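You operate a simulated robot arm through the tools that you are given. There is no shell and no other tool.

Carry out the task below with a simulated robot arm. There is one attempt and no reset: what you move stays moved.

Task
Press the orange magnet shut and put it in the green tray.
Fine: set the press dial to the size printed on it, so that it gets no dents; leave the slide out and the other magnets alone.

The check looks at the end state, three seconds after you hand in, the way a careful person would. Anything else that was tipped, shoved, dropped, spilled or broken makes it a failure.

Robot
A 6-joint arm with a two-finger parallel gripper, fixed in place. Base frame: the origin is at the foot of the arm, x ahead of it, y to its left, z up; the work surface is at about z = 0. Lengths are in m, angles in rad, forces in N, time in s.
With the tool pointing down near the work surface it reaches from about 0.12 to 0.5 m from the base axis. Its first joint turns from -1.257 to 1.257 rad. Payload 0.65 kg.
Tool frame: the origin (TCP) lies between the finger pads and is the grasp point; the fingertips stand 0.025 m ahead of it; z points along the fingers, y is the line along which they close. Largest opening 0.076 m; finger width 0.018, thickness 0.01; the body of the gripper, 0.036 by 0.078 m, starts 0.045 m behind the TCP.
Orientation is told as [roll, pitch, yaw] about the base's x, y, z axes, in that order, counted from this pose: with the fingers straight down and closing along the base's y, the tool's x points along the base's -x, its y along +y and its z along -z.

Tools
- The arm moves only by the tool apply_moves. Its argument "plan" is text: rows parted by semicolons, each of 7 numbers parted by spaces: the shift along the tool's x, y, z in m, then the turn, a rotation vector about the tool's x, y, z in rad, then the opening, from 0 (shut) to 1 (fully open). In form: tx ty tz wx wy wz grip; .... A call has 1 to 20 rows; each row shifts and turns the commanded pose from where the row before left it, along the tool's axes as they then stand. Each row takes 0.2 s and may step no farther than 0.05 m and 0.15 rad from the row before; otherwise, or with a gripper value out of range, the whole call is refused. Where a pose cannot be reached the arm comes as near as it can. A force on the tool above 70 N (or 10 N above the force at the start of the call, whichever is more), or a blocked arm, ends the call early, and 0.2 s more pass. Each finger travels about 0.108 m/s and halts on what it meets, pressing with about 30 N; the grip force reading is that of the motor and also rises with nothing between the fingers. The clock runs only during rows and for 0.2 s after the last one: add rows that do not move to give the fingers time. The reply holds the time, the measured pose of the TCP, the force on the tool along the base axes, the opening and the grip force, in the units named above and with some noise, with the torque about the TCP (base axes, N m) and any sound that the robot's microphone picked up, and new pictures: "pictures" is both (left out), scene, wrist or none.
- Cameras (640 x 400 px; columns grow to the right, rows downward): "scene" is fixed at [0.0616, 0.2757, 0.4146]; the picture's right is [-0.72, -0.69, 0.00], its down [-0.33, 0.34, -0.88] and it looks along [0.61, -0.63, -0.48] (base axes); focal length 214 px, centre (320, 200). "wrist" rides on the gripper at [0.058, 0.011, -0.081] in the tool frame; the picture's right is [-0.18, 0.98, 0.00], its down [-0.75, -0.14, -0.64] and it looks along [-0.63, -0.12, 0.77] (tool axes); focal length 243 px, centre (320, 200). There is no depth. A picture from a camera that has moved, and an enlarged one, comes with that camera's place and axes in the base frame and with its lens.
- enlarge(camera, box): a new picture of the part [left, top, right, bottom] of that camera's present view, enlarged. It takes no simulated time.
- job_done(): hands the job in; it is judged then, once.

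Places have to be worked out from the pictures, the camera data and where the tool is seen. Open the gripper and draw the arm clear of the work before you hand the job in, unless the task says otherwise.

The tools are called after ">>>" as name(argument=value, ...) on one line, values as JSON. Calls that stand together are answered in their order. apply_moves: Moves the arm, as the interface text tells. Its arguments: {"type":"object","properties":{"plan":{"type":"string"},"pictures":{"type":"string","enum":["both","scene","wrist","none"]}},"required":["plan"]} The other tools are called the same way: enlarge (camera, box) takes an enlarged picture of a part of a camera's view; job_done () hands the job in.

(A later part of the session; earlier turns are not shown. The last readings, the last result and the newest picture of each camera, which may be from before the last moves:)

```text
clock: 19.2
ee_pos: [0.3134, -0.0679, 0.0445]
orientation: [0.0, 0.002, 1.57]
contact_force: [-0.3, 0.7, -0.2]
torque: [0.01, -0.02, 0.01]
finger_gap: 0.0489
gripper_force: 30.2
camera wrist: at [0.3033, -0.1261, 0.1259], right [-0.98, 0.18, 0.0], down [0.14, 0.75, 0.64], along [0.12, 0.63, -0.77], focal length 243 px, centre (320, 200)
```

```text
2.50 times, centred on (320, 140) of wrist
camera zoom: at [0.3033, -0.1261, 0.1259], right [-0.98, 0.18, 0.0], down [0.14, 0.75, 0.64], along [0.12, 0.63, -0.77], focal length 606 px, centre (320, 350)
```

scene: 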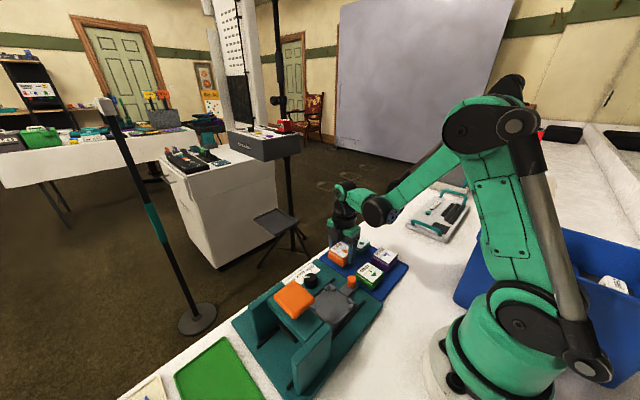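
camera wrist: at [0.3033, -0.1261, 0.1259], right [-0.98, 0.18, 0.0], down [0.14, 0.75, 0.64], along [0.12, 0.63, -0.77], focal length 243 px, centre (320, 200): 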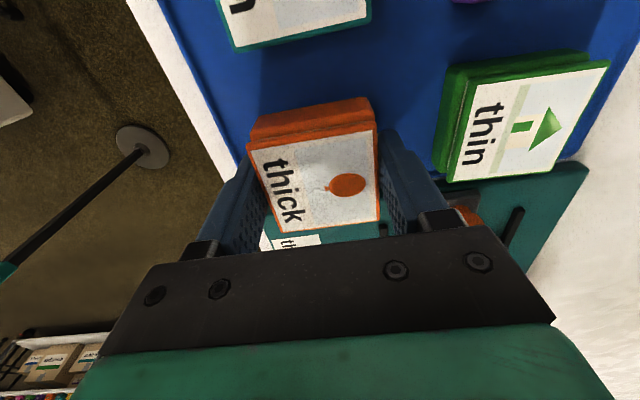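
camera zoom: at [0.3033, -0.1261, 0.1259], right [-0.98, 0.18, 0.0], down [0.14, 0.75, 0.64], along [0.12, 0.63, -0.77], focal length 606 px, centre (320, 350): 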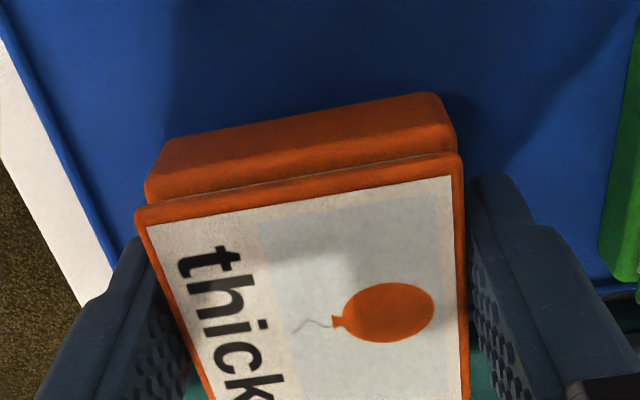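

The whole magnet came up cleanly with no slip. I'll lift further at a gentle pace and carry it over the nest.

>>> apply_moves(plan="0 0 -0.01 0 0 0 0;0 0 -0.015 0 0 0 0;0 0 -0.015 0 0 0 0;0 0 -0.015 0 0 0 0;-0.015 0.0086 0 0 0 0 0;-0.018 0.0105 0 0 0 0 0;-0.018 0.0105 0 0 0 0 0;-0.018 0.0105 0 0 0 0 0;-0.018 0.0105 0 0 0 0 0;-0.018 0.0105 0 0 0 0 0;-0.018 0.0105 0 0 0 0 0;0 0 0 0 0 0 0")

>>> enlarge(camera="wrist", box=[200, 0, 440, 240])

>>> enlarge(camera="scene", box=[260, 220, 380, 320])

```text
clock: 21.8
ee_pos: [0.243, 0.0534, 0.099]
orientation: [-0.001, 0.001, 1.571]
contact_force: [0.4, 0.0, -0.5]
torque: [0.0, -0.01, 0.0]
finger_gap: 0.0492
gripper_force: 29.9
camera wrist: at [0.2321, -0.0033, 0.181], right [-0.98, 0.18, 0.0], down [0.14, 0.75, 0.64], along [0.12, 0.63, -0.77], focal length 243 px, centre (320, 200)
```

scene: 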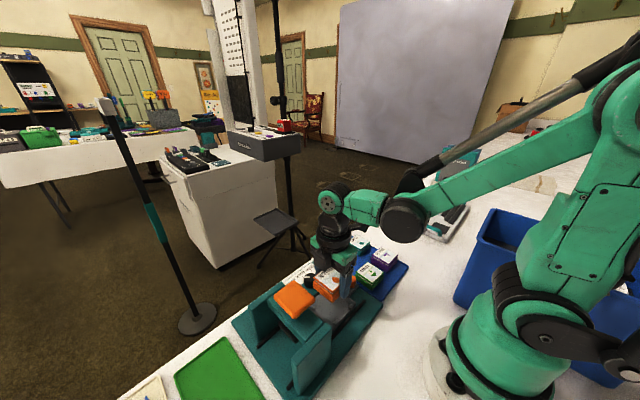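
wrist: 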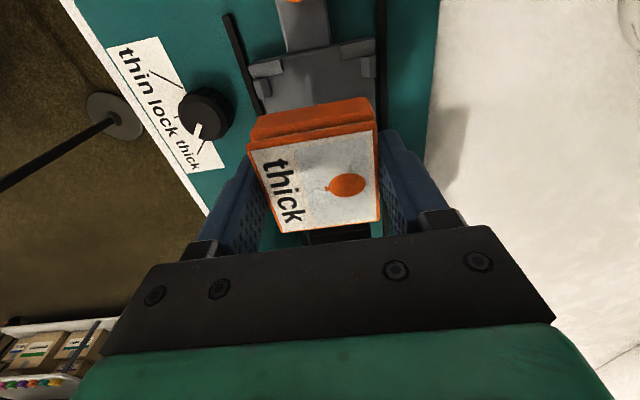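

```text
1.67 times, centred on (320, 120) of wrist
camera zoom: at [0.2321, -0.0033, 0.181], right [-0.98, 0.18, 0.0], down [0.14, 0.75, 0.64], along [0.12, 0.63, -0.77], focal length 404 px, centre (320, 333)
```

zoom: 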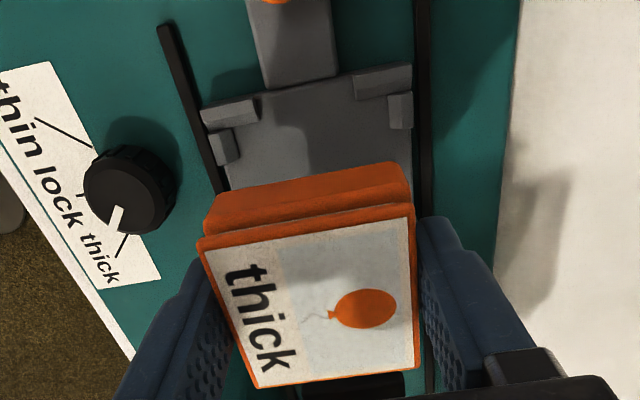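

```text
4.00 times, centred on (320, 270) of scene
camera zoom: at [0.0616, 0.2757, 0.4146], right [-0.72, -0.69, 0.0], down [-0.33, 0.34, -0.88], along [0.61, -0.63, -0.48], focal length 858 px, centre (320, -80)
```

zoom: 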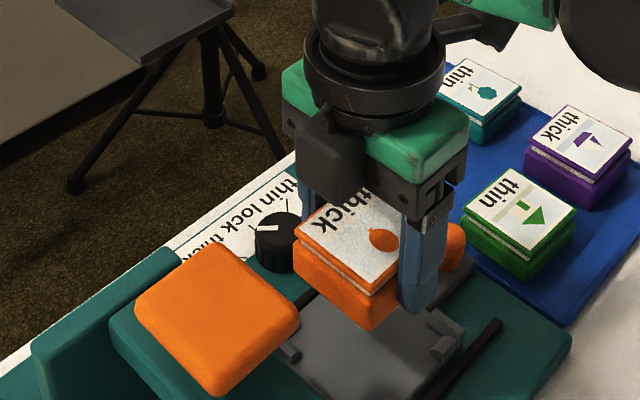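

The magnet is centred over the nest, (0.243,0.057) against (0.242,0.057), with matching yaw. I'll lower it in stages.

>>> apply_moves(plan="0 0 0.015 0 0 0 0;0 0 0.015 0 0 0 0;0 0 0.01 0 0 0 0;0 0 0.008 0 0 0 0;0 0 0.004 0 0 0 0;0 0 0 0 0 0 0")

>>> enlarge(camera="wrist", box=[200, 0, 440, 240])

>>> enlarge(camera="scene", box=[280, 250, 380, 330])

```text
clock: 23.2
ee_pos: [0.2423, 0.0558, 0.0468]
orientation: [0.0, 0.0, 1.571]
contact_force: [-1.0, 1.0, 22.1]
torque: [-0.04, 0.01, -0.05]
finger_gap: 0.049
gripper_force: 30.0
camera wrist: at [0.2321, -0.0029, 0.1288], right [-0.98, 0.18, 0.0], down [0.14, 0.75, 0.64], along [0.12, 0.63, -0.77], focal length 243 px, centre (320, 200)
```

scene: 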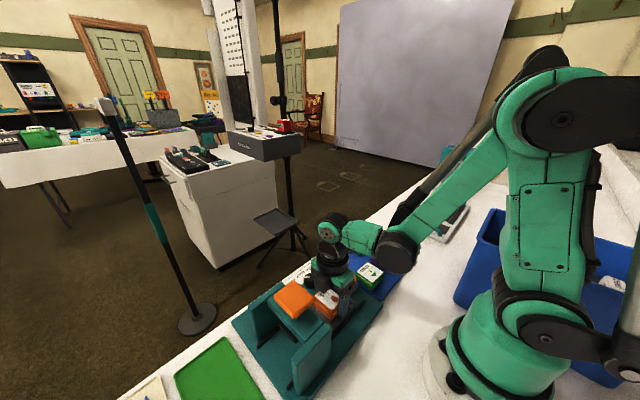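
wrist: 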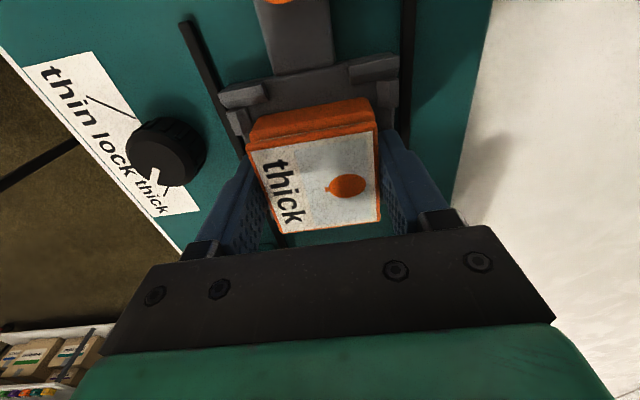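

```text
1.67 times, centred on (320, 120) of wrist
camera zoom: at [0.2321, -0.0029, 0.1288], right [-0.98, 0.18, 0.0], down [0.14, 0.75, 0.64], along [0.12, 0.63, -0.77], focal length 404 px, centre (320, 333)
```

zoom: 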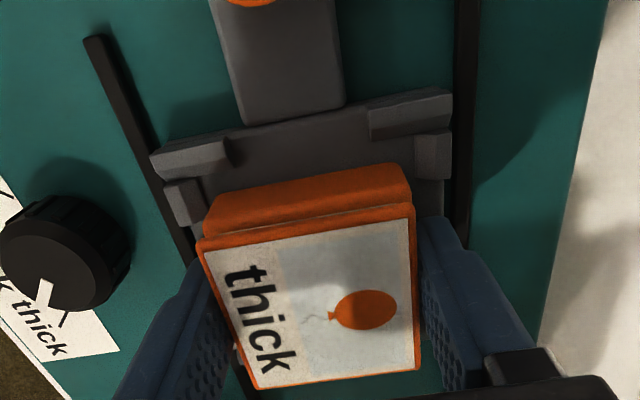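

```text
5.00 times, centred on (330, 290) of scene
camera zoom: at [0.0615, 0.2757, 0.4147], right [-0.72, -0.69, 0.0], down [-0.33, 0.34, -0.88], along [0.61, -0.63, -0.47], focal length 1072 px, centre (270, -250)
```

zoom: 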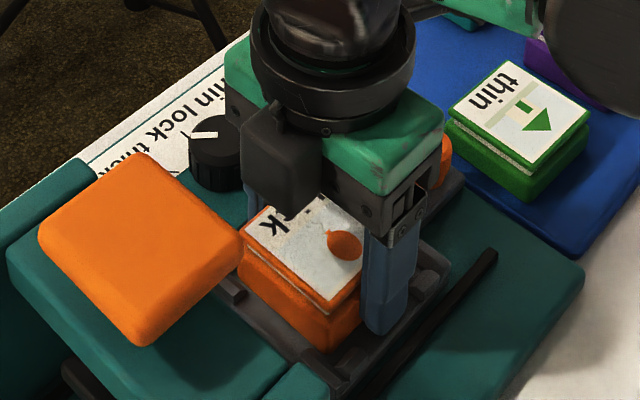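

Contact is 22 N at TCP z=0.047. My re-check puts the magnet about 3 mm too far in +y relative to the brackets, so it may be sitting on their edge. I'll raise it, shift 3 mm in −y and lower it again.

>>> apply_moves(plan="0 0 -0.006 0 0 0 0;0 0 -0.004 0 0 0 0;0.003 0.0005 0 0 0 0 0;0 0 0 0 0 0 0;0 0 0.004 0 0 0 0;0 0 0.003 0 0 0 0;0 0 0.002 0 0 0 0;0 0 0 0 0 0 0", pictures="wrist")

>>> enlarge(camera="wrist", box=[200, 0, 440, 240])

>>> enlarge(camera="scene", box=[300, 270, 360, 320])

```text
clock: 25.0
ee_pos: [0.2415, 0.0534, 0.0481]
orientation: [-0.001, 0.0, 1.57]
contact_force: [0.3, 0.0, 0.0]
torque: [0.01, -0.01, 0.0]
finger_gap: 0.049
gripper_force: 30.2
camera wrist: at [0.2316, -0.006, 0.1299], right [-0.98, 0.18, 0.0], down [0.14, 0.75, 0.64], along [0.12, 0.63, -0.77], focal length 243 px, centre (320, 200)
```

wrist: 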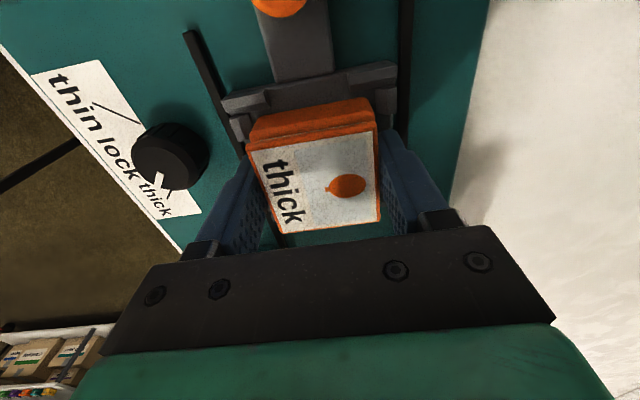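

```text
1.67 times, centred on (320, 120) of wrist
camera zoom: at [0.2316, -0.006, 0.1299], right [-0.98, 0.18, 0.0], down [0.14, 0.75, 0.64], along [0.12, 0.63, -0.77], focal length 404 px, centre (320, 333)
```

zoom: 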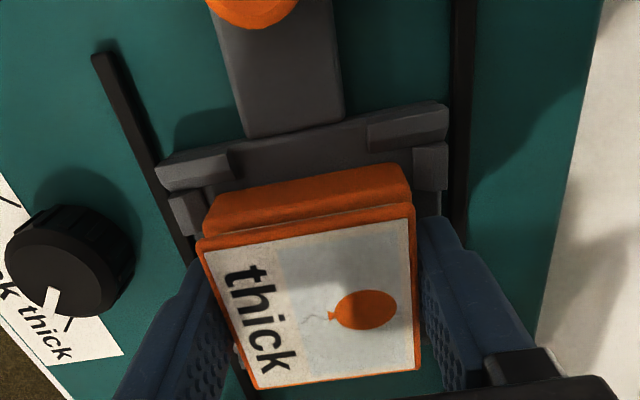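

```text
8.00 times, centred on (330, 295) of scene
camera zoom: at [0.0616, 0.2757, 0.4146], right [-0.72, -0.69, 0.0], down [-0.33, 0.34, -0.88], along [0.61, -0.63, -0.48], focal length 1716 px, centre (240, -560)
```

zoom: 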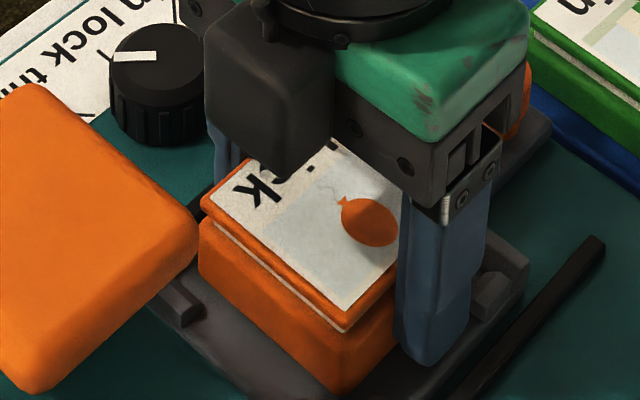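

No contact yet at z=0.048. I'll go down 1 mm at a time and look again.

>>> apply_moves(plan="0 0 0.001 0 0 0 0;0 0 0.001 0 0 0 0;0 0 0 0 0 0 0", pictures="none")

>>> enlarge(camera="scene", box=[300, 280, 360, 330])

```text
clock: 25.8
ee_pos: [0.2423, 0.053, 0.0458]
orientation: [0.0, 0.001, 1.57]
contact_force: [-1.2, 0.5, 23.1]
torque: [-0.03, 0.06, -0.04]
finger_gap: 0.0491
gripper_force: 30.3
```

```text
8.00 times, centred on (330, 305) of scene
camera zoom: at [0.0615, 0.2757, 0.4147], right [-0.72, -0.69, 0.0], down [-0.33, 0.34, -0.88], along [0.61, -0.63, -0.47], focal length 1716 px, centre (240, -640)
```

zoom: 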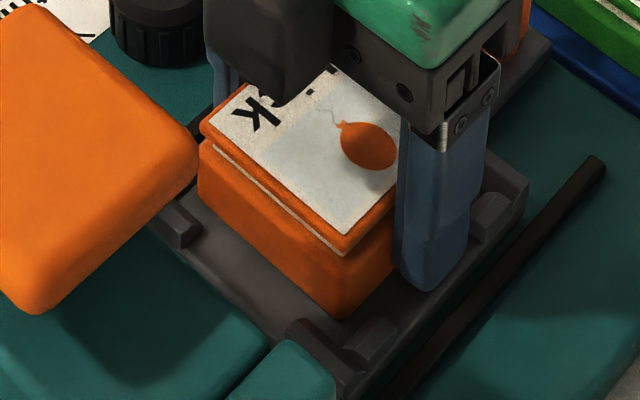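

The magnet is now resting on the plate inside the brackets. I'll release it with a small opening and lift straight up.

>>> apply_moves(plan="0 0 -0.0005 0 0 0 0.66;0 0 0 0 0 0 0.74;0 0 0 0 0 0 0.74;0 0 -0.01 0 0 0 0.74;0 0 -0.02 0 0 0 0.74;0 0 -0.03 0 0 0 0.74;0.02 0 -0.03 0 0 0 0.74;0.03 0 -0.03 0 0 0 0.74;0 0 0 0 0 0 0.74")

>>> enlarge(camera="wrist", box=[220, 60, 420, 220])

>>> enlarge(camera="scene", box=[280, 260, 380, 340])

```text
clock: 27.8
ee_pos: [0.2418, 0.0022, 0.1681]
orientation: [0.0, -0.001, 1.571]
contact_force: [1.1, -0.6, 0.0]
torque: [-0.02, -0.02, 0.0]
finger_gap: 0.0562
gripper_force: 0.1
camera wrist: at [0.2312, -0.0565, 0.249], right [-0.98, 0.18, 0.0], down [0.14, 0.75, 0.64], along [0.12, 0.63, -0.77], focal length 243 px, centre (320, 200)
```

scene: 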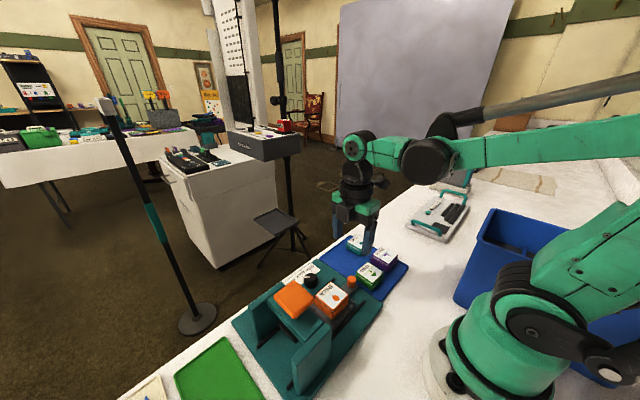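
wrist: 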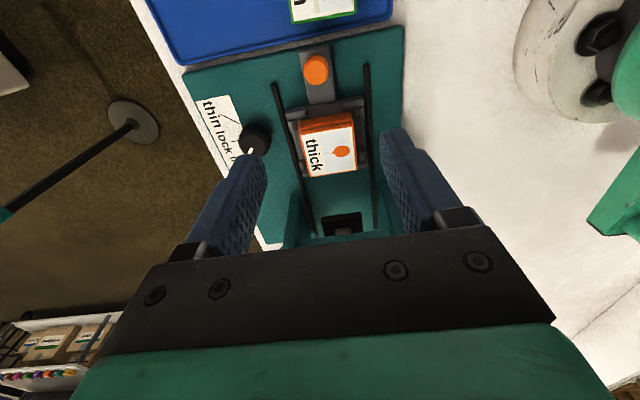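

```text
2.50 times, centred on (320, 140) of wrist
camera zoom: at [0.2312, -0.0565, 0.249], right [-0.98, 0.18, 0.0], down [0.14, 0.75, 0.64], along [0.12, 0.63, -0.77], focal length 606 px, centre (320, 350)
```

zoom: 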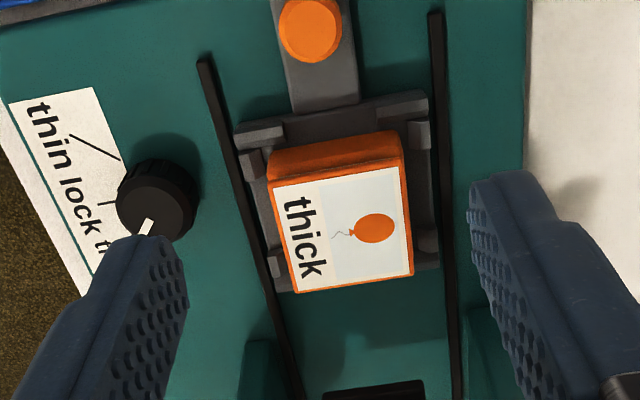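

```text
5.00 times, centred on (330, 300) of scene
camera zoom: at [0.0616, 0.2757, 0.4146], right [-0.72, -0.69, 0.0], down [-0.33, 0.34, -0.88], along [0.61, -0.63, -0.48], focal length 1072 px, centre (270, -300)
```

zoom: 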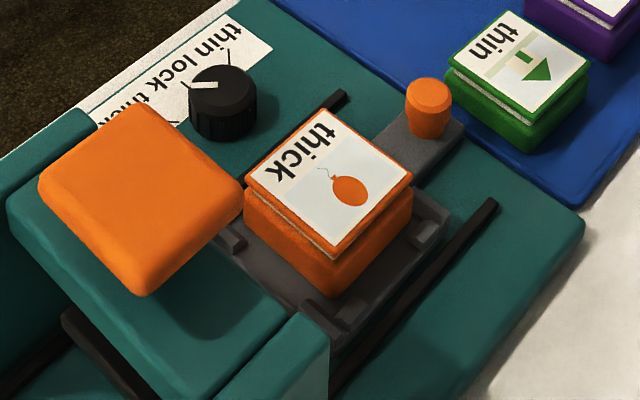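

The magnet is seated within the brackets. The slide knob is at (0.2424,-0.0128) with its top at z≈0.034. I'll move above it and go down with the fingers on either side in x.

>>> apply_moves(plan="0.0145 0 0.03 0 0 0 0.6;0 0 0.03 0 0 0 0.6;0 0 0.03 0 0 0 0.6;0 0 0 0 0 0 0.6")

>>> enlarge(camera="wrist", box=[220, 60, 420, 220])

```text
clock: 28.8
ee_pos: [0.2423, -0.0115, 0.0775]
orientation: [0.0, 0.001, 1.57]
contact_force: [-0.2, -0.5, -0.6]
torque: [0.02, -0.03, 0.01]
finger_gap: 0.0455
gripper_force: 0.1
camera wrist: at [0.2311, -0.0712, 0.1579], right [-0.98, 0.18, 0.0], down [0.14, 0.75, 0.64], along [0.12, 0.63, -0.77], focal length 243 px, centre (320, 200)
```

scene: 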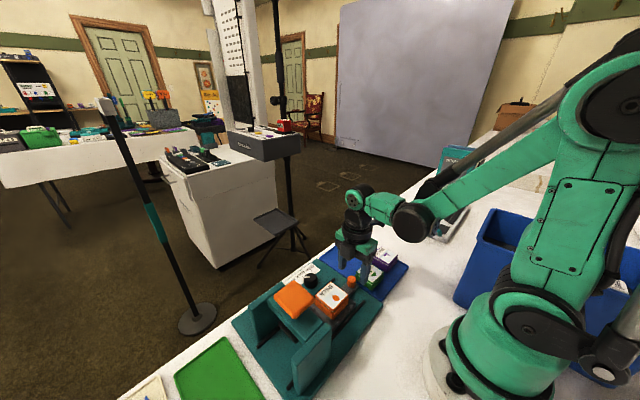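
wrist: 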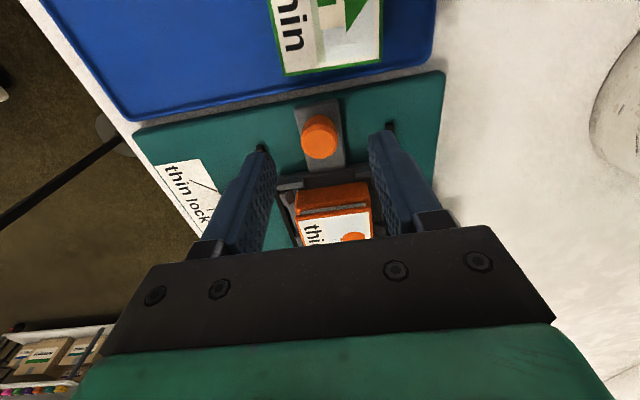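

```text
2.50 times, centred on (320, 140) of wrist
camera zoom: at [0.2311, -0.0712, 0.1579], right [-0.98, 0.18, 0.0], down [0.14, 0.75, 0.64], along [0.12, 0.63, -0.77], focal length 606 px, centre (320, 350)
```

zoom: 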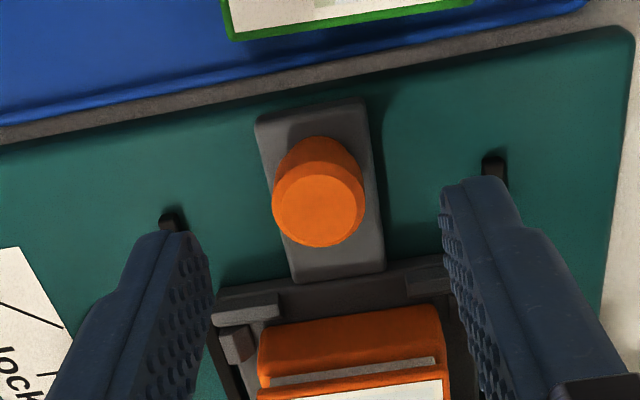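

The knob is centred at about (0.242,-0.013). I'll descend to TCP z≈0.048 and grip it.

>>> apply_moves(plan="0 0 0.015 0 0 0 0.6;0 0 0.014 0 0 0 0.6;0 0 0 0 0 0 0.4;0 0 0 0 0 0 0.2;0 0 0 0 0 0 0;0 0 0 0 0 0 0", pictures="wrist")

>>> enlarge(camera="scene", box=[290, 240, 400, 330])

```text
clock: 30.2
ee_pos: [0.2421, -0.0125, 0.0474]
orientation: [-0.001, -0.002, 1.569]
contact_force: [3.8, -0.4, -24.5]
torque: [0.07, -0.06, 0.03]
finger_gap: 0.0189
gripper_force: 36.6
camera wrist: at [0.2314, -0.0708, 0.1297], right [-0.98, 0.18, 0.0], down [0.14, 0.75, 0.64], along [0.12, 0.63, -0.77], focal length 243 px, centre (320, 200)
```

wrist: 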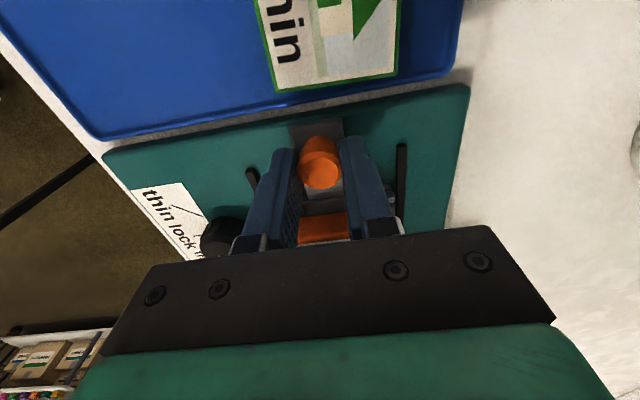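

```text
4.44 times, centred on (345, 285) of scene
camera zoom: at [0.0616, 0.2757, 0.4146], right [-0.72, -0.69, 0.0], down [-0.33, 0.34, -0.88], along [0.61, -0.63, -0.48], focal length 953 px, centre (209, -178)
```

zoom: 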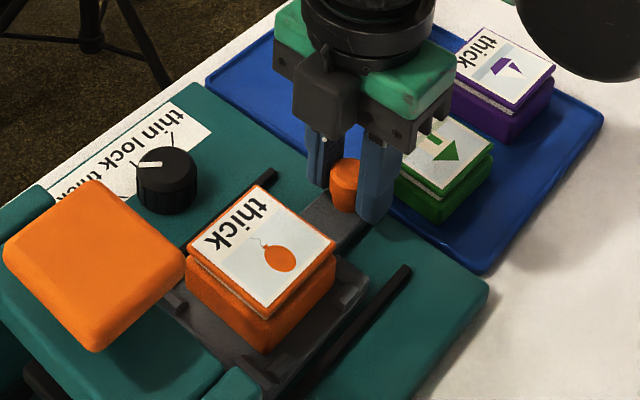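

Knob gripped (gap 0.019). I'll ease down 1 mm, then slide it toward +y in small steps, watching the forces.

>>> apply_moves(plan="0 0 0.001 0 0 0 0;-0.008 0 0 0 0 0 0;-0.01 -0.0001 0 0 0 0 0;-0.01 -0.0001 0 0 0 0 0;0 0 0 0 0 0 0")

>>> enlarge(camera="scene", box=[260, 240, 370, 330])

```text
clock: 31.4
ee_pos: [0.2413, 0.0175, 0.0462]
orientation: [-0.001, 0.0, 1.571]
contact_force: [-8.1, 0.1, 25.4]
torque: [-0.25, 0.13, 0.0]
finger_gap: 0.0189
gripper_force: 36.9
camera wrist: at [0.2315, -0.0424, 0.1288], right [-0.98, 0.18, 0.0], down [0.14, 0.75, 0.64], along [0.12, 0.63, -0.77], focal length 243 px, centre (320, 200)
```

scene: 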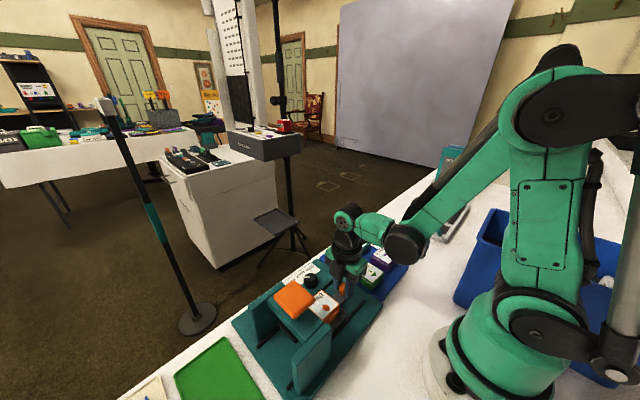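
wrist: 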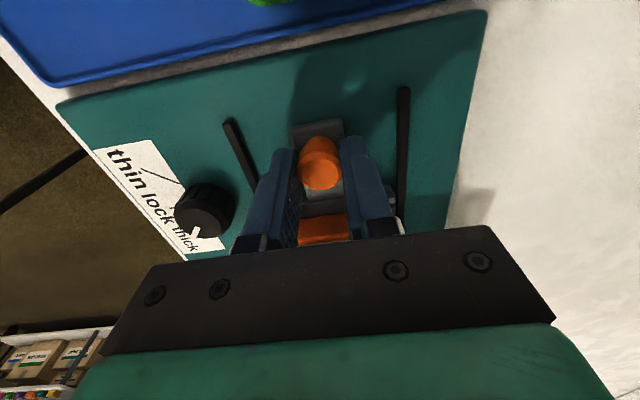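

```text
4.44 times, centred on (315, 285) of scene
camera zoom: at [0.0615, 0.2757, 0.4147], right [-0.72, -0.69, 0.0], down [-0.33, 0.34, -0.88], along [0.61, -0.63, -0.47], focal length 953 px, centre (342, -178)
```

zoom: 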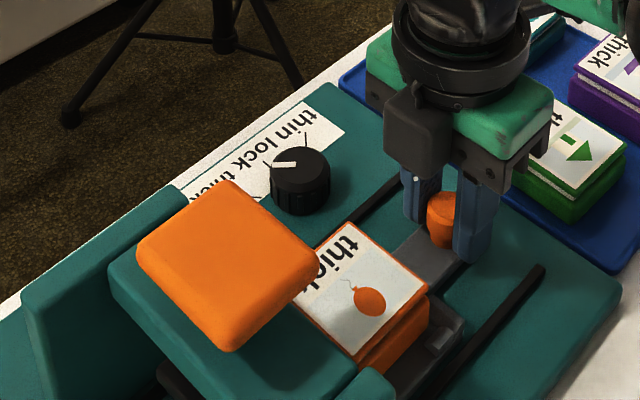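

It slides smoothly. I'll relax the vertical load a little and continue another 5 cm.

>>> apply_moves(plan="0 0.0002 -0.0005 0 0 0 0;-0.01 0 0 0 0 0 0;-0.01 0 0 0 0 0 0;-0.01 0 0 0 0 0 0;-0.01 0 0 0 0 0 0;-0.008 0 0 0 0 0 0;0 0 0 0 0 0 0")

>>> enlarge(camera="scene", box=[240, 240, 360, 340])

>>> enlarge(camera="wrist", box=[220, 80, 440, 260])

```text
clock: 33.0
ee_pos: [0.2428, 0.0636, 0.0471]
orientation: [-0.001, 0.0, 1.572]
contact_force: [-5.5, 1.0, 5.5]
torque: [-0.12, 0.08, -0.02]
finger_gap: 0.019
gripper_force: 37.0
camera wrist: at [0.2314, 0.0055, 0.129], right [-0.98, 0.18, 0.0], down [0.14, 0.75, 0.64], along [0.12, 0.63, -0.77], focal length 243 px, centre (320, 200)
```

scene: 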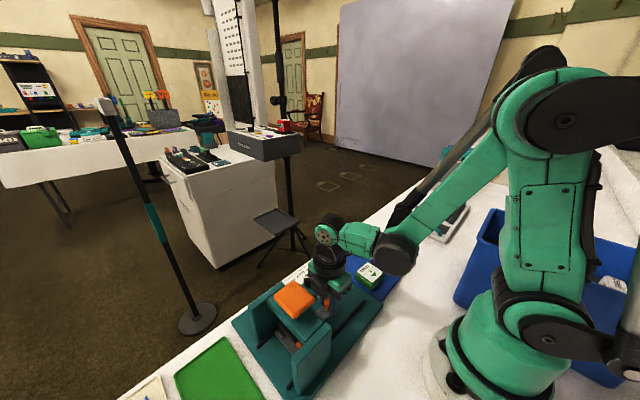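
wrist: 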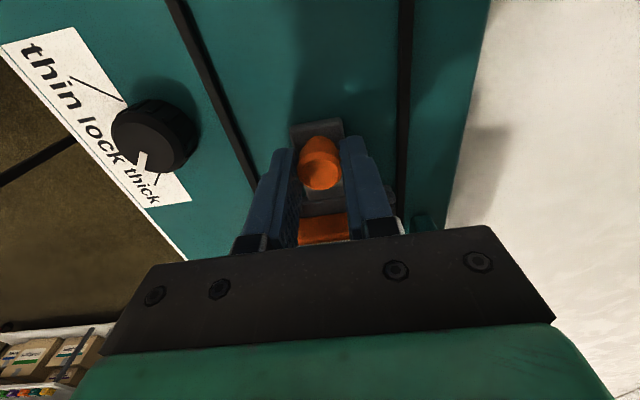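

```text
4.00 times, centred on (300, 290) of scene
camera zoom: at [0.0616, 0.2757, 0.4146], right [-0.72, -0.69, 0.0], down [-0.33, 0.34, -0.88], along [0.61, -0.63, -0.47], focal length 858 px, centre (400, -160)
```

zoom: 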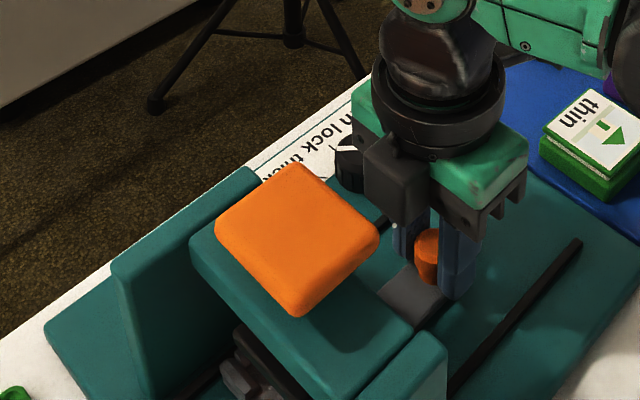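

```text
2.22 times, centred on (330, 170) of wrist
camera zoom: at [0.2314, 0.0055, 0.129], right [-0.98, 0.18, 0.0], down [0.14, 0.75, 0.64], along [0.12, 0.63, -0.77], focal length 539 px, centre (298, 267)
```

zoom: 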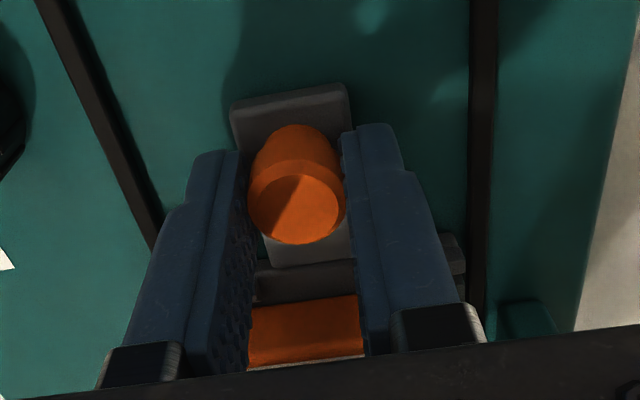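

The slide has moved about 76 mm. I'll push on in smaller steps and watch for the end stop in the y force.

>>> apply_moves(plan="-0.004 0 0 0 0 0 0;-0.004 0 0 0 0 0 0;-0.003 0 0 0 0 0 0;0 0 0 0 0 0 0", pictures="none")

>>> enlarge(camera="scene", box=[240, 240, 360, 340])

```text
clock: 34.0
ee_pos: [0.2426, 0.0756, 0.0472]
orientation: [-0.001, -0.001, 1.57]
contact_force: [-5.1, 2.1, -10.0]
torque: [-0.07, 0.08, -0.01]
finger_gap: 0.0189
gripper_force: 37.3
```

```text
4.00 times, centred on (300, 290) of scene
camera zoom: at [0.0616, 0.2757, 0.4146], right [-0.72, -0.69, 0.0], down [-0.33, 0.34, -0.88], along [0.61, -0.63, -0.48], focal length 858 px, centre (400, -160)
```

zoom: 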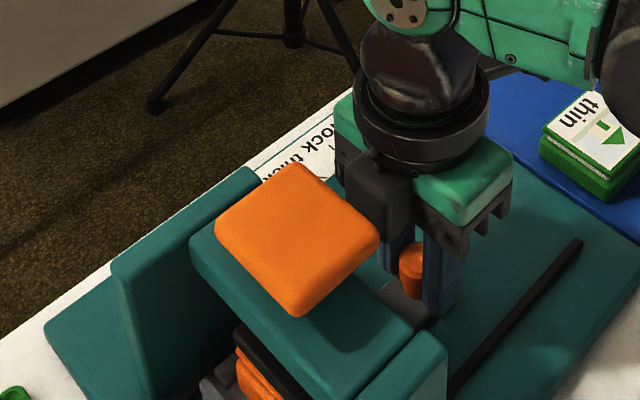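

No stop yet, so I'll continue in 2 mm steps.

>>> apply_moves(plan="-0.002 0 0 0 0 0 0;-0.002 0 0 0 0 0 0;0 0 0 0 0 0 0", pictures="both")

>>> enlarge(camera="scene", box=[260, 280, 340, 350])

```text
clock: 34.8
ee_pos: [0.2421, 0.0781, 0.0478]
orientation: [0.0, 0.004, 1.569]
contact_force: [-5.6, -19.2, 7.4]
torque: [0.03, 0.13, -0.08]
finger_gap: 0.0189
gripper_force: 37.3
camera wrist: at [0.2313, 0.02, 0.1292], right [-0.98, 0.19, 0.0], down [0.14, 0.75, 0.64], along [0.12, 0.63, -0.77], focal length 243 px, centre (320, 200)
```

scene: 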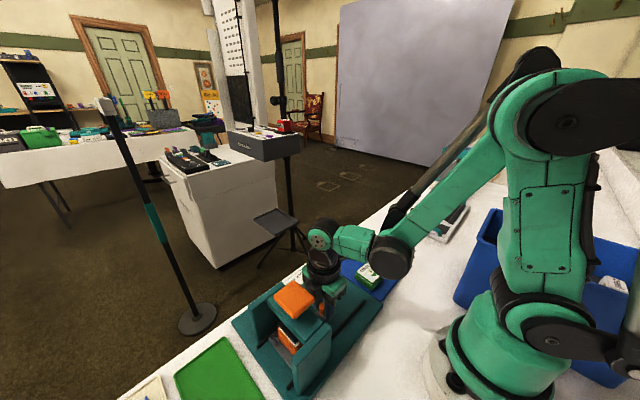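
wrist: 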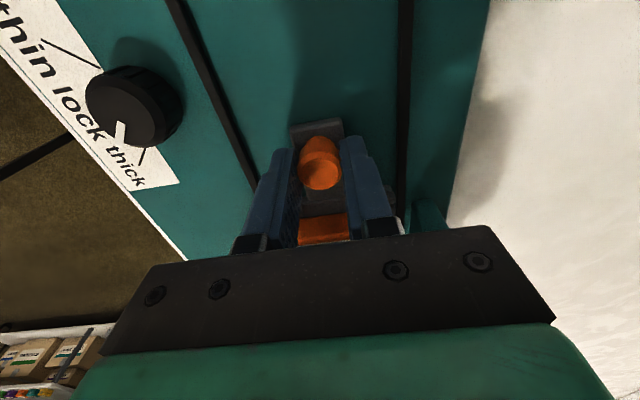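

```text
5.71 times, centred on (300, 315) of scene
camera zoom: at [0.0616, 0.2757, 0.4146], right [-0.72, -0.69, 0.0], down [-0.33, 0.34, -0.88], along [0.61, -0.63, -0.47], focal length 1226 px, centre (434, -457)
```

zoom: 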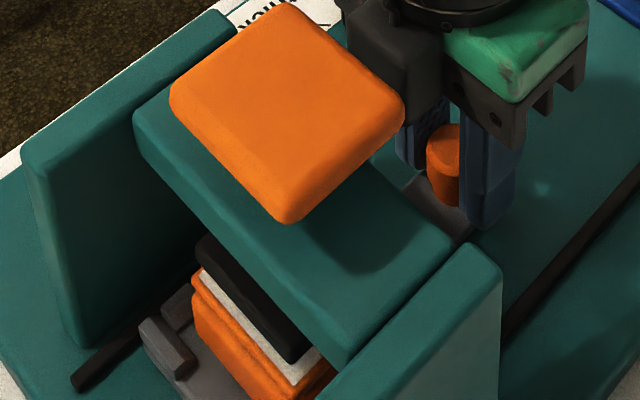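

The end stop is reached: y force −19 N at 78 mm with no bending torque, so the load is on the knob and not the gripper body. The black press head sits right over the magnet. I'll release the knob, back off in −y with open fingers, then rise.

>>> apply_moves(plan="0.0012 0 0 0 0 0 0;0 0 0 0 0 0 0.3;0 0 0 0 0 0 0.5;0 0 0 0 0 0 0.5;0 0 -0.004 0 0 0 0.5;0.015 0 0 0 0 0 0.5;0.02 0 0 0 0 0 0.5;0 0 -0.04 0 0 0 0.5;0 0 -0.04 0 0 0 0.5;0 0 -0.04 0 0 0 0.5;0 0 -0.02 0 0 0 0.5;0 0 0 0 0 0 0.3")

>>> enlarge(camera="wrist", box=[220, 40, 440, 230])

>>> enlarge(camera="scene", box=[240, 260, 360, 360])

```text
clock: 37.4
ee_pos: [0.2421, 0.0429, 0.1919]
orientation: [0.001, 0.001, 1.57]
contact_force: [0.4, 0.1, -0.3]
torque: [0.01, 0.02, -0.03]
finger_gap: 0.0232
gripper_force: 0.1
camera wrist: at [0.2315, -0.0157, 0.273], right [-0.98, 0.18, 0.0], down [0.14, 0.75, 0.64], along [0.12, 0.63, -0.77], focal length 243 px, centre (320, 200)
```

scene: 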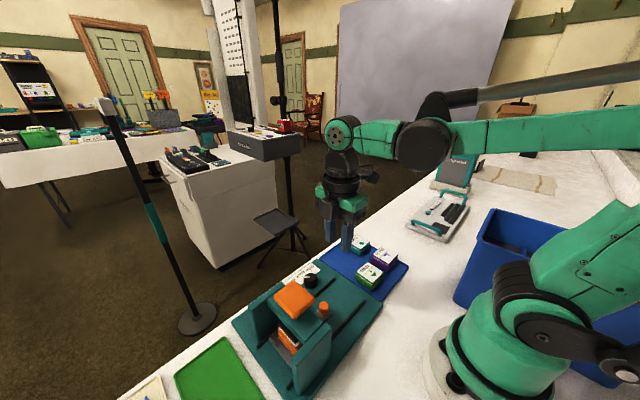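
wrist: 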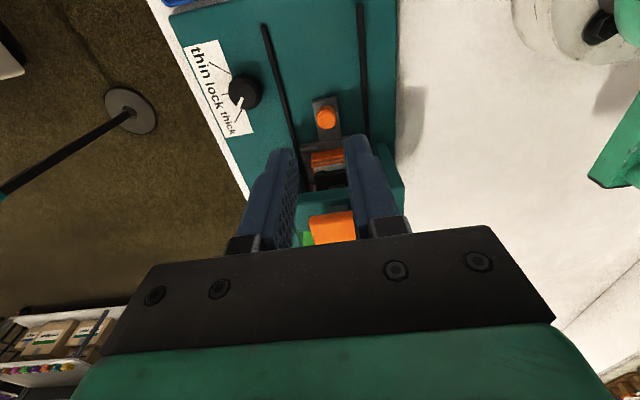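

```text
2.11 times, centred on (330, 135) of wrist
camera zoom: at [0.2315, -0.0157, 0.273], right [-0.98, 0.18, 0.0], down [0.14, 0.75, 0.64], along [0.12, 0.63, -0.77], focal length 511 px, centre (299, 337)
```

zoom: 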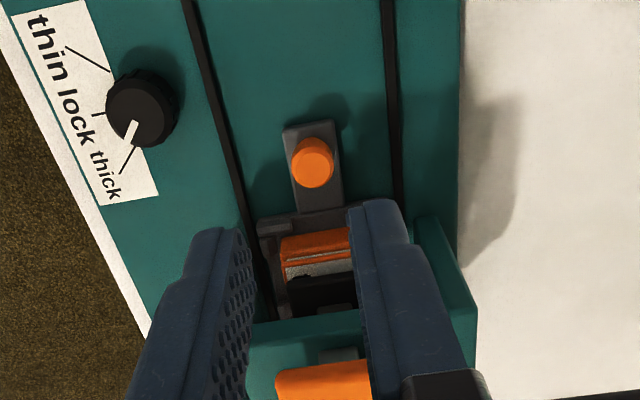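

```text
4.00 times, centred on (300, 310) of scene
camera zoom: at [0.0616, 0.2757, 0.4146], right [-0.72, -0.69, 0.0], down [-0.33, 0.34, -0.88], along [0.61, -0.63, -0.48], focal length 858 px, centre (400, -240)
```

zoom: 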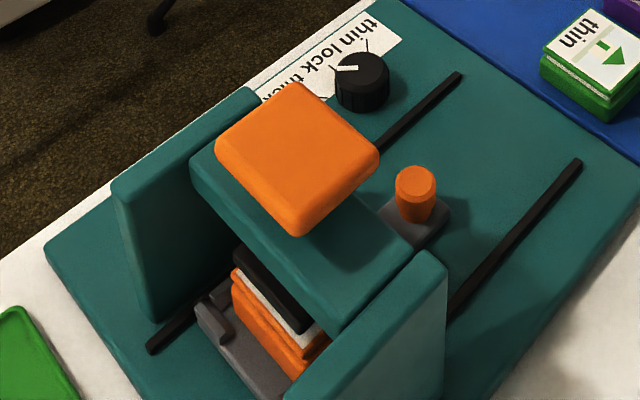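

The slide is in and stays put. Next I'll shut the fingers, move over the orange press pad at about (0.2415,0.146), and descend to just above it.

>>> apply_moves(plan="0 0 0 0 0 0 0;-0.026 0.0005 0 0 0 0 0;-0.026 0 0 0 0 0 0;-0.026 0 0 0 0 0 0;-0.025 0 0 0 0 0 0;0 0 0.015 0 0 0 0;0 0 0.015 0 0 0 0;0 0 0 0 0 0 0")

>>> enlarge(camera="wrist", box=[220, 60, 440, 250])

>>> enlarge(camera="scene", box=[240, 240, 360, 340])

```text
clock: 39.2
ee_pos: [0.2412, 0.1454, 0.162]
orientation: [-0.001, 0.0, 1.571]
contact_force: [0.4, 0.0, -0.2]
torque: [0.01, 0.0, -0.03]
finger_gap: 0.0001
gripper_force: 23.7
camera wrist: at [0.2307, 0.0869, 0.2425], right [-0.98, 0.18, 0.0], down [0.14, 0.75, 0.64], along [0.12, 0.63, -0.77], focal length 243 px, centre (320, 200)
```

scene: 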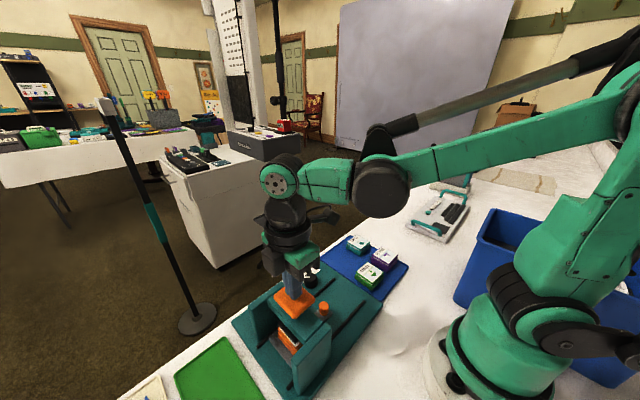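
wrist: 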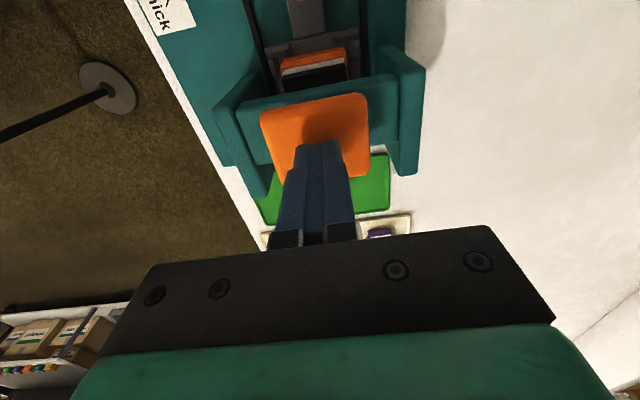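

```text
2.11 times, centred on (330, 155) of wrist
camera zoom: at [0.2307, 0.0869, 0.2425], right [-0.98, 0.18, 0.0], down [0.14, 0.75, 0.64], along [0.12, 0.63, -0.77], focal length 511 px, centre (299, 295)
```

zoom: 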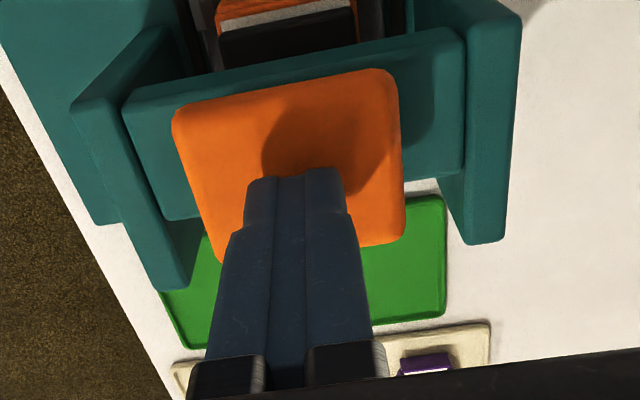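

```text
4.00 times, centred on (300, 290) of scene
camera zoom: at [0.0616, 0.2757, 0.4146], right [-0.72, -0.69, 0.0], down [-0.33, 0.34, -0.88], along [0.61, -0.63, -0.48], focal length 858 px, centre (400, -160)
```

zoom: 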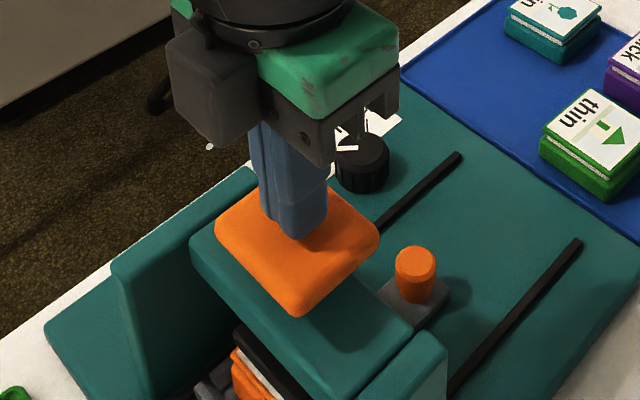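

The closed fingertips are centred over the pad. I'll press down gradually.

>>> apply_moves(plan="0 0 0.006 0 0 0 0;0 0 0.004 0 0 0 0;0 0 0.003 0 0 0 0;0 0 0.002 0 0 0 0;0 0 0 0 0 0 0", pictures="none")

>>> enlarge(camera="scene", box=[240, 260, 360, 360])

```text
clock: 40.4
ee_pos: [0.2421, 0.1466, 0.1458]
orientation: [0.0, 0.001, 1.57]
contact_force: [-1.8, -2.7, 9.6]
torque: [-0.06, 0.05, -0.03]
finger_gap: 0.0003
gripper_force: 23.0
```

```text
4.00 times, centred on (300, 310) of scene
camera zoom: at [0.0615, 0.2757, 0.4147], right [-0.72, -0.69, 0.0], down [-0.33, 0.34, -0.88], along [0.61, -0.63, -0.47], focal length 858 px, centre (400, -240)
```

zoom: 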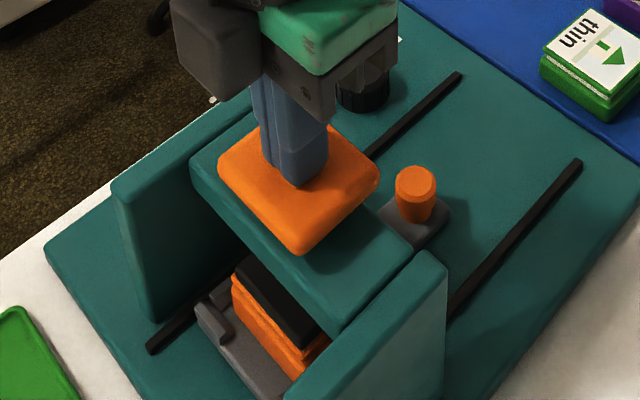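

The pad is travelling down with the head on the magnet, at 10 N so far. I'll continue in small steps.

>>> apply_moves(plan="0 0 0.001 0 0 0 0;0 0 0.001 0 0 0 0;0 0 0.001 0 0 0 0;0 0 0 0 0 0 0", pictures="none")

>>> enlarge(camera="scene", box=[260, 290, 340, 355])

```text
clock: 41.4
ee_pos: [0.2412, 0.1465, 0.1437]
orientation: [-0.002, -0.001, 1.572]
contact_force: [-4.0, 0.0, 11.0]
torque: [-0.02, 0.07, 0.03]
finger_gap: 0.0
gripper_force: 23.6
```

```text
6.15 times, centred on (300, 322) of scene
camera zoom: at [0.0615, 0.2757, 0.4147], right [-0.72, -0.69, 0.0], down [-0.33, 0.34, -0.88], along [0.61, -0.63, -0.47], focal length 1320 px, centre (443, -554)
```

zoom: 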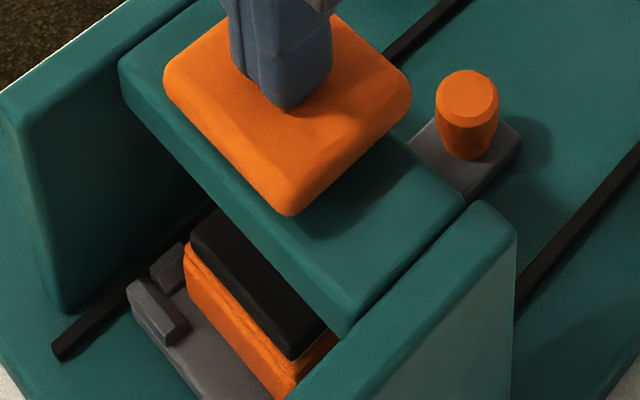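

Only 11 N, so that's still spring travel. I'll keep going.

>>> apply_moves(plan="0 0 0.001 0 0 0 0;0 0 0.001 0 0 0 0;0 0 0 0 0 0 0", pictures="none")

```text
clock: 42.0
ee_pos: [0.2416, 0.1449, 0.1424]
orientation: [0.001, 0.001, 1.569]
contact_force: [-2.5, -1.9, 26.3]
torque: [0.02, 0.07, 0.06]
finger_gap: 0.0
gripper_force: 23.6
stopped in row 2: the force on the tool passed its limit at 80 N (the readings are from after the stop); the commanded pose is now the measured one
```

Force spiked to 80 N and then settled at 26 N; that's either the press stop or the snap. I'll look at the magnet.

>>> enlarge(camera="scene", box=[260, 290, 340, 355])

>>> enlarge(camera="scene", box=[275, 310, 315, 350])

```text
6.15 times, centred on (300, 322) of scene
camera zoom: at [0.0615, 0.2757, 0.4147], right [-0.72, -0.69, 0.0], down [-0.33, 0.34, -0.88], along [0.61, -0.63, -0.47], focal length 1320 px, centre (443, -554)
```

zoom: 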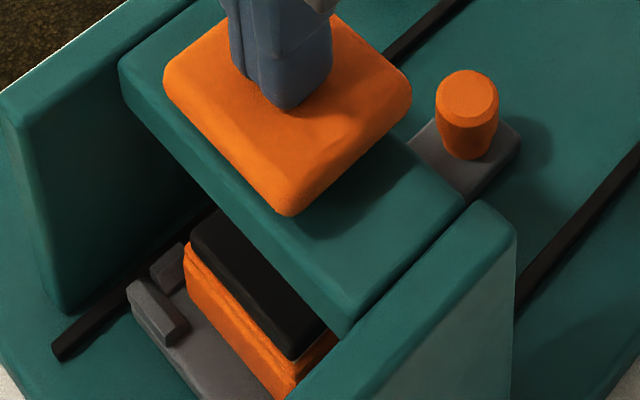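

```text
10.00 times, centred on (295, 330) of scene
camera zoom: at [0.0615, 0.2757, 0.4147], right [-0.72, -0.69, 0.0], down [-0.33, 0.34, -0.88], along [0.61, -0.63, -0.47], focal length 2145 px, centre (570, -1100)
```

zoom: 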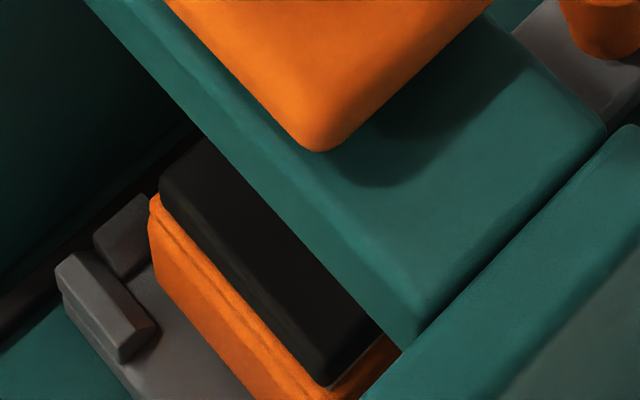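

The white gap is closed in the visible side. I'll hold a moderate press for a moment to make sure it's fully shut.

>>> apply_moves(plan="0 0 0.0005 0 0 0 0;0 0 0 0 0 0 0;0 0 0 0 0 0 0", pictures="none")

```text
clock: 42.6
ee_pos: [0.2426, 0.1463, 0.1434]
orientation: [0.002, 0.001, 1.571]
contact_force: [-3.2, -2.5, 26.0]
torque: [0.1, 0.03, 0.02]
finger_gap: 0.0
gripper_force: 23.7
stopped in row 3: the force on the tool passed its limit at 72 N (the readings are from after the stop); the commanded pose is now the measured one
```

It's at the press's hard stop (72 N). I'll lift off the pad and look at the magnet under the bridge.

>>> apply_moves(plan="0 0 -0.01 0 0 0 0;0 0 -0.02 0 0 0 0;0 0 -0.018 0 0 0 0;0.026 0 0 0 0 0 0.3;0.026 0 0 0 0 0 0.5;0.026 0 0 0 0 0 0.5;0.025 -0.0005 0 0 0 0 0.5;0 0 0 0 0 0 0.5")

>>> enlarge(camera="scene", box=[260, 280, 340, 355])

>>> enlarge(camera="wrist", box=[270, 60, 390, 200])

```text
clock: 44.4
ee_pos: [0.2431, 0.0423, 0.1906]
orientation: [0.002, 0.001, 1.572]
contact_force: [0.0, -1.0, -0.2]
torque: [-0.01, 0.01, -0.02]
finger_gap: 0.0379
gripper_force: 0.1
camera wrist: at [0.2327, -0.0165, 0.2733], right [-0.98, 0.18, 0.0], down [0.14, 0.75, 0.64], along [0.12, 0.63, -0.77], focal length 243 px, centre (320, 200)
```

scene: 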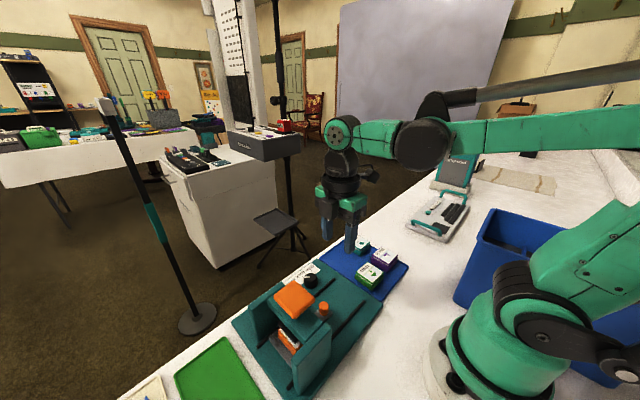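
wrist: 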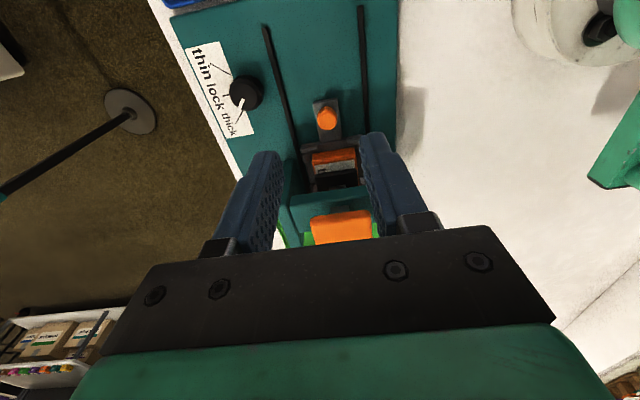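

```text
5.33 times, centred on (300, 318) of scene
camera zoom: at [0.0616, 0.2757, 0.4146], right [-0.72, -0.69, 0.0], down [-0.33, 0.34, -0.88], along [0.61, -0.63, -0.48], focal length 1144 px, centre (427, -427)
```

zoom: 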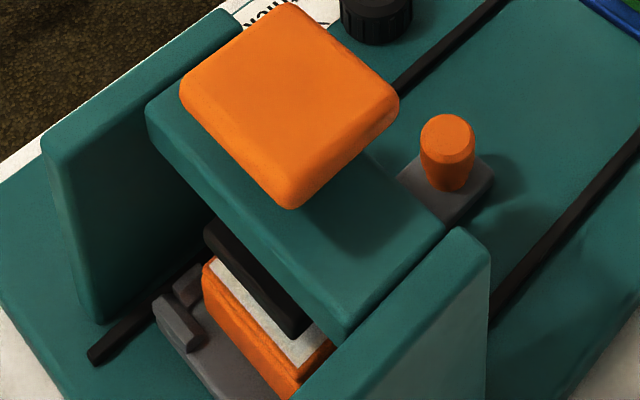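

```text
2.86 times, centred on (330, 130) of wrist
camera zoom: at [0.2327, -0.0165, 0.2733], right [-0.98, 0.18, 0.0], down [0.14, 0.75, 0.64], along [0.12, 0.63, -0.77], focal length 693 px, centre (291, 400)
```

zoom: 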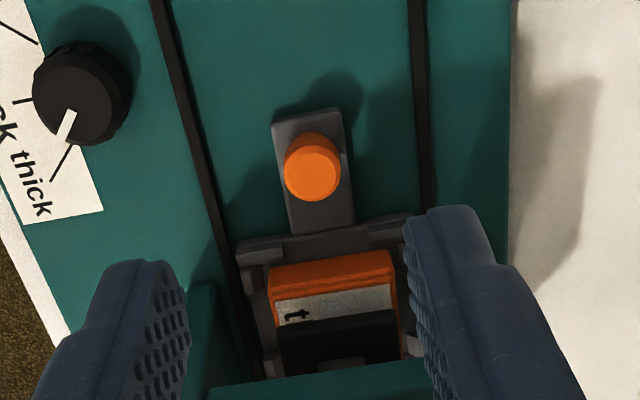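

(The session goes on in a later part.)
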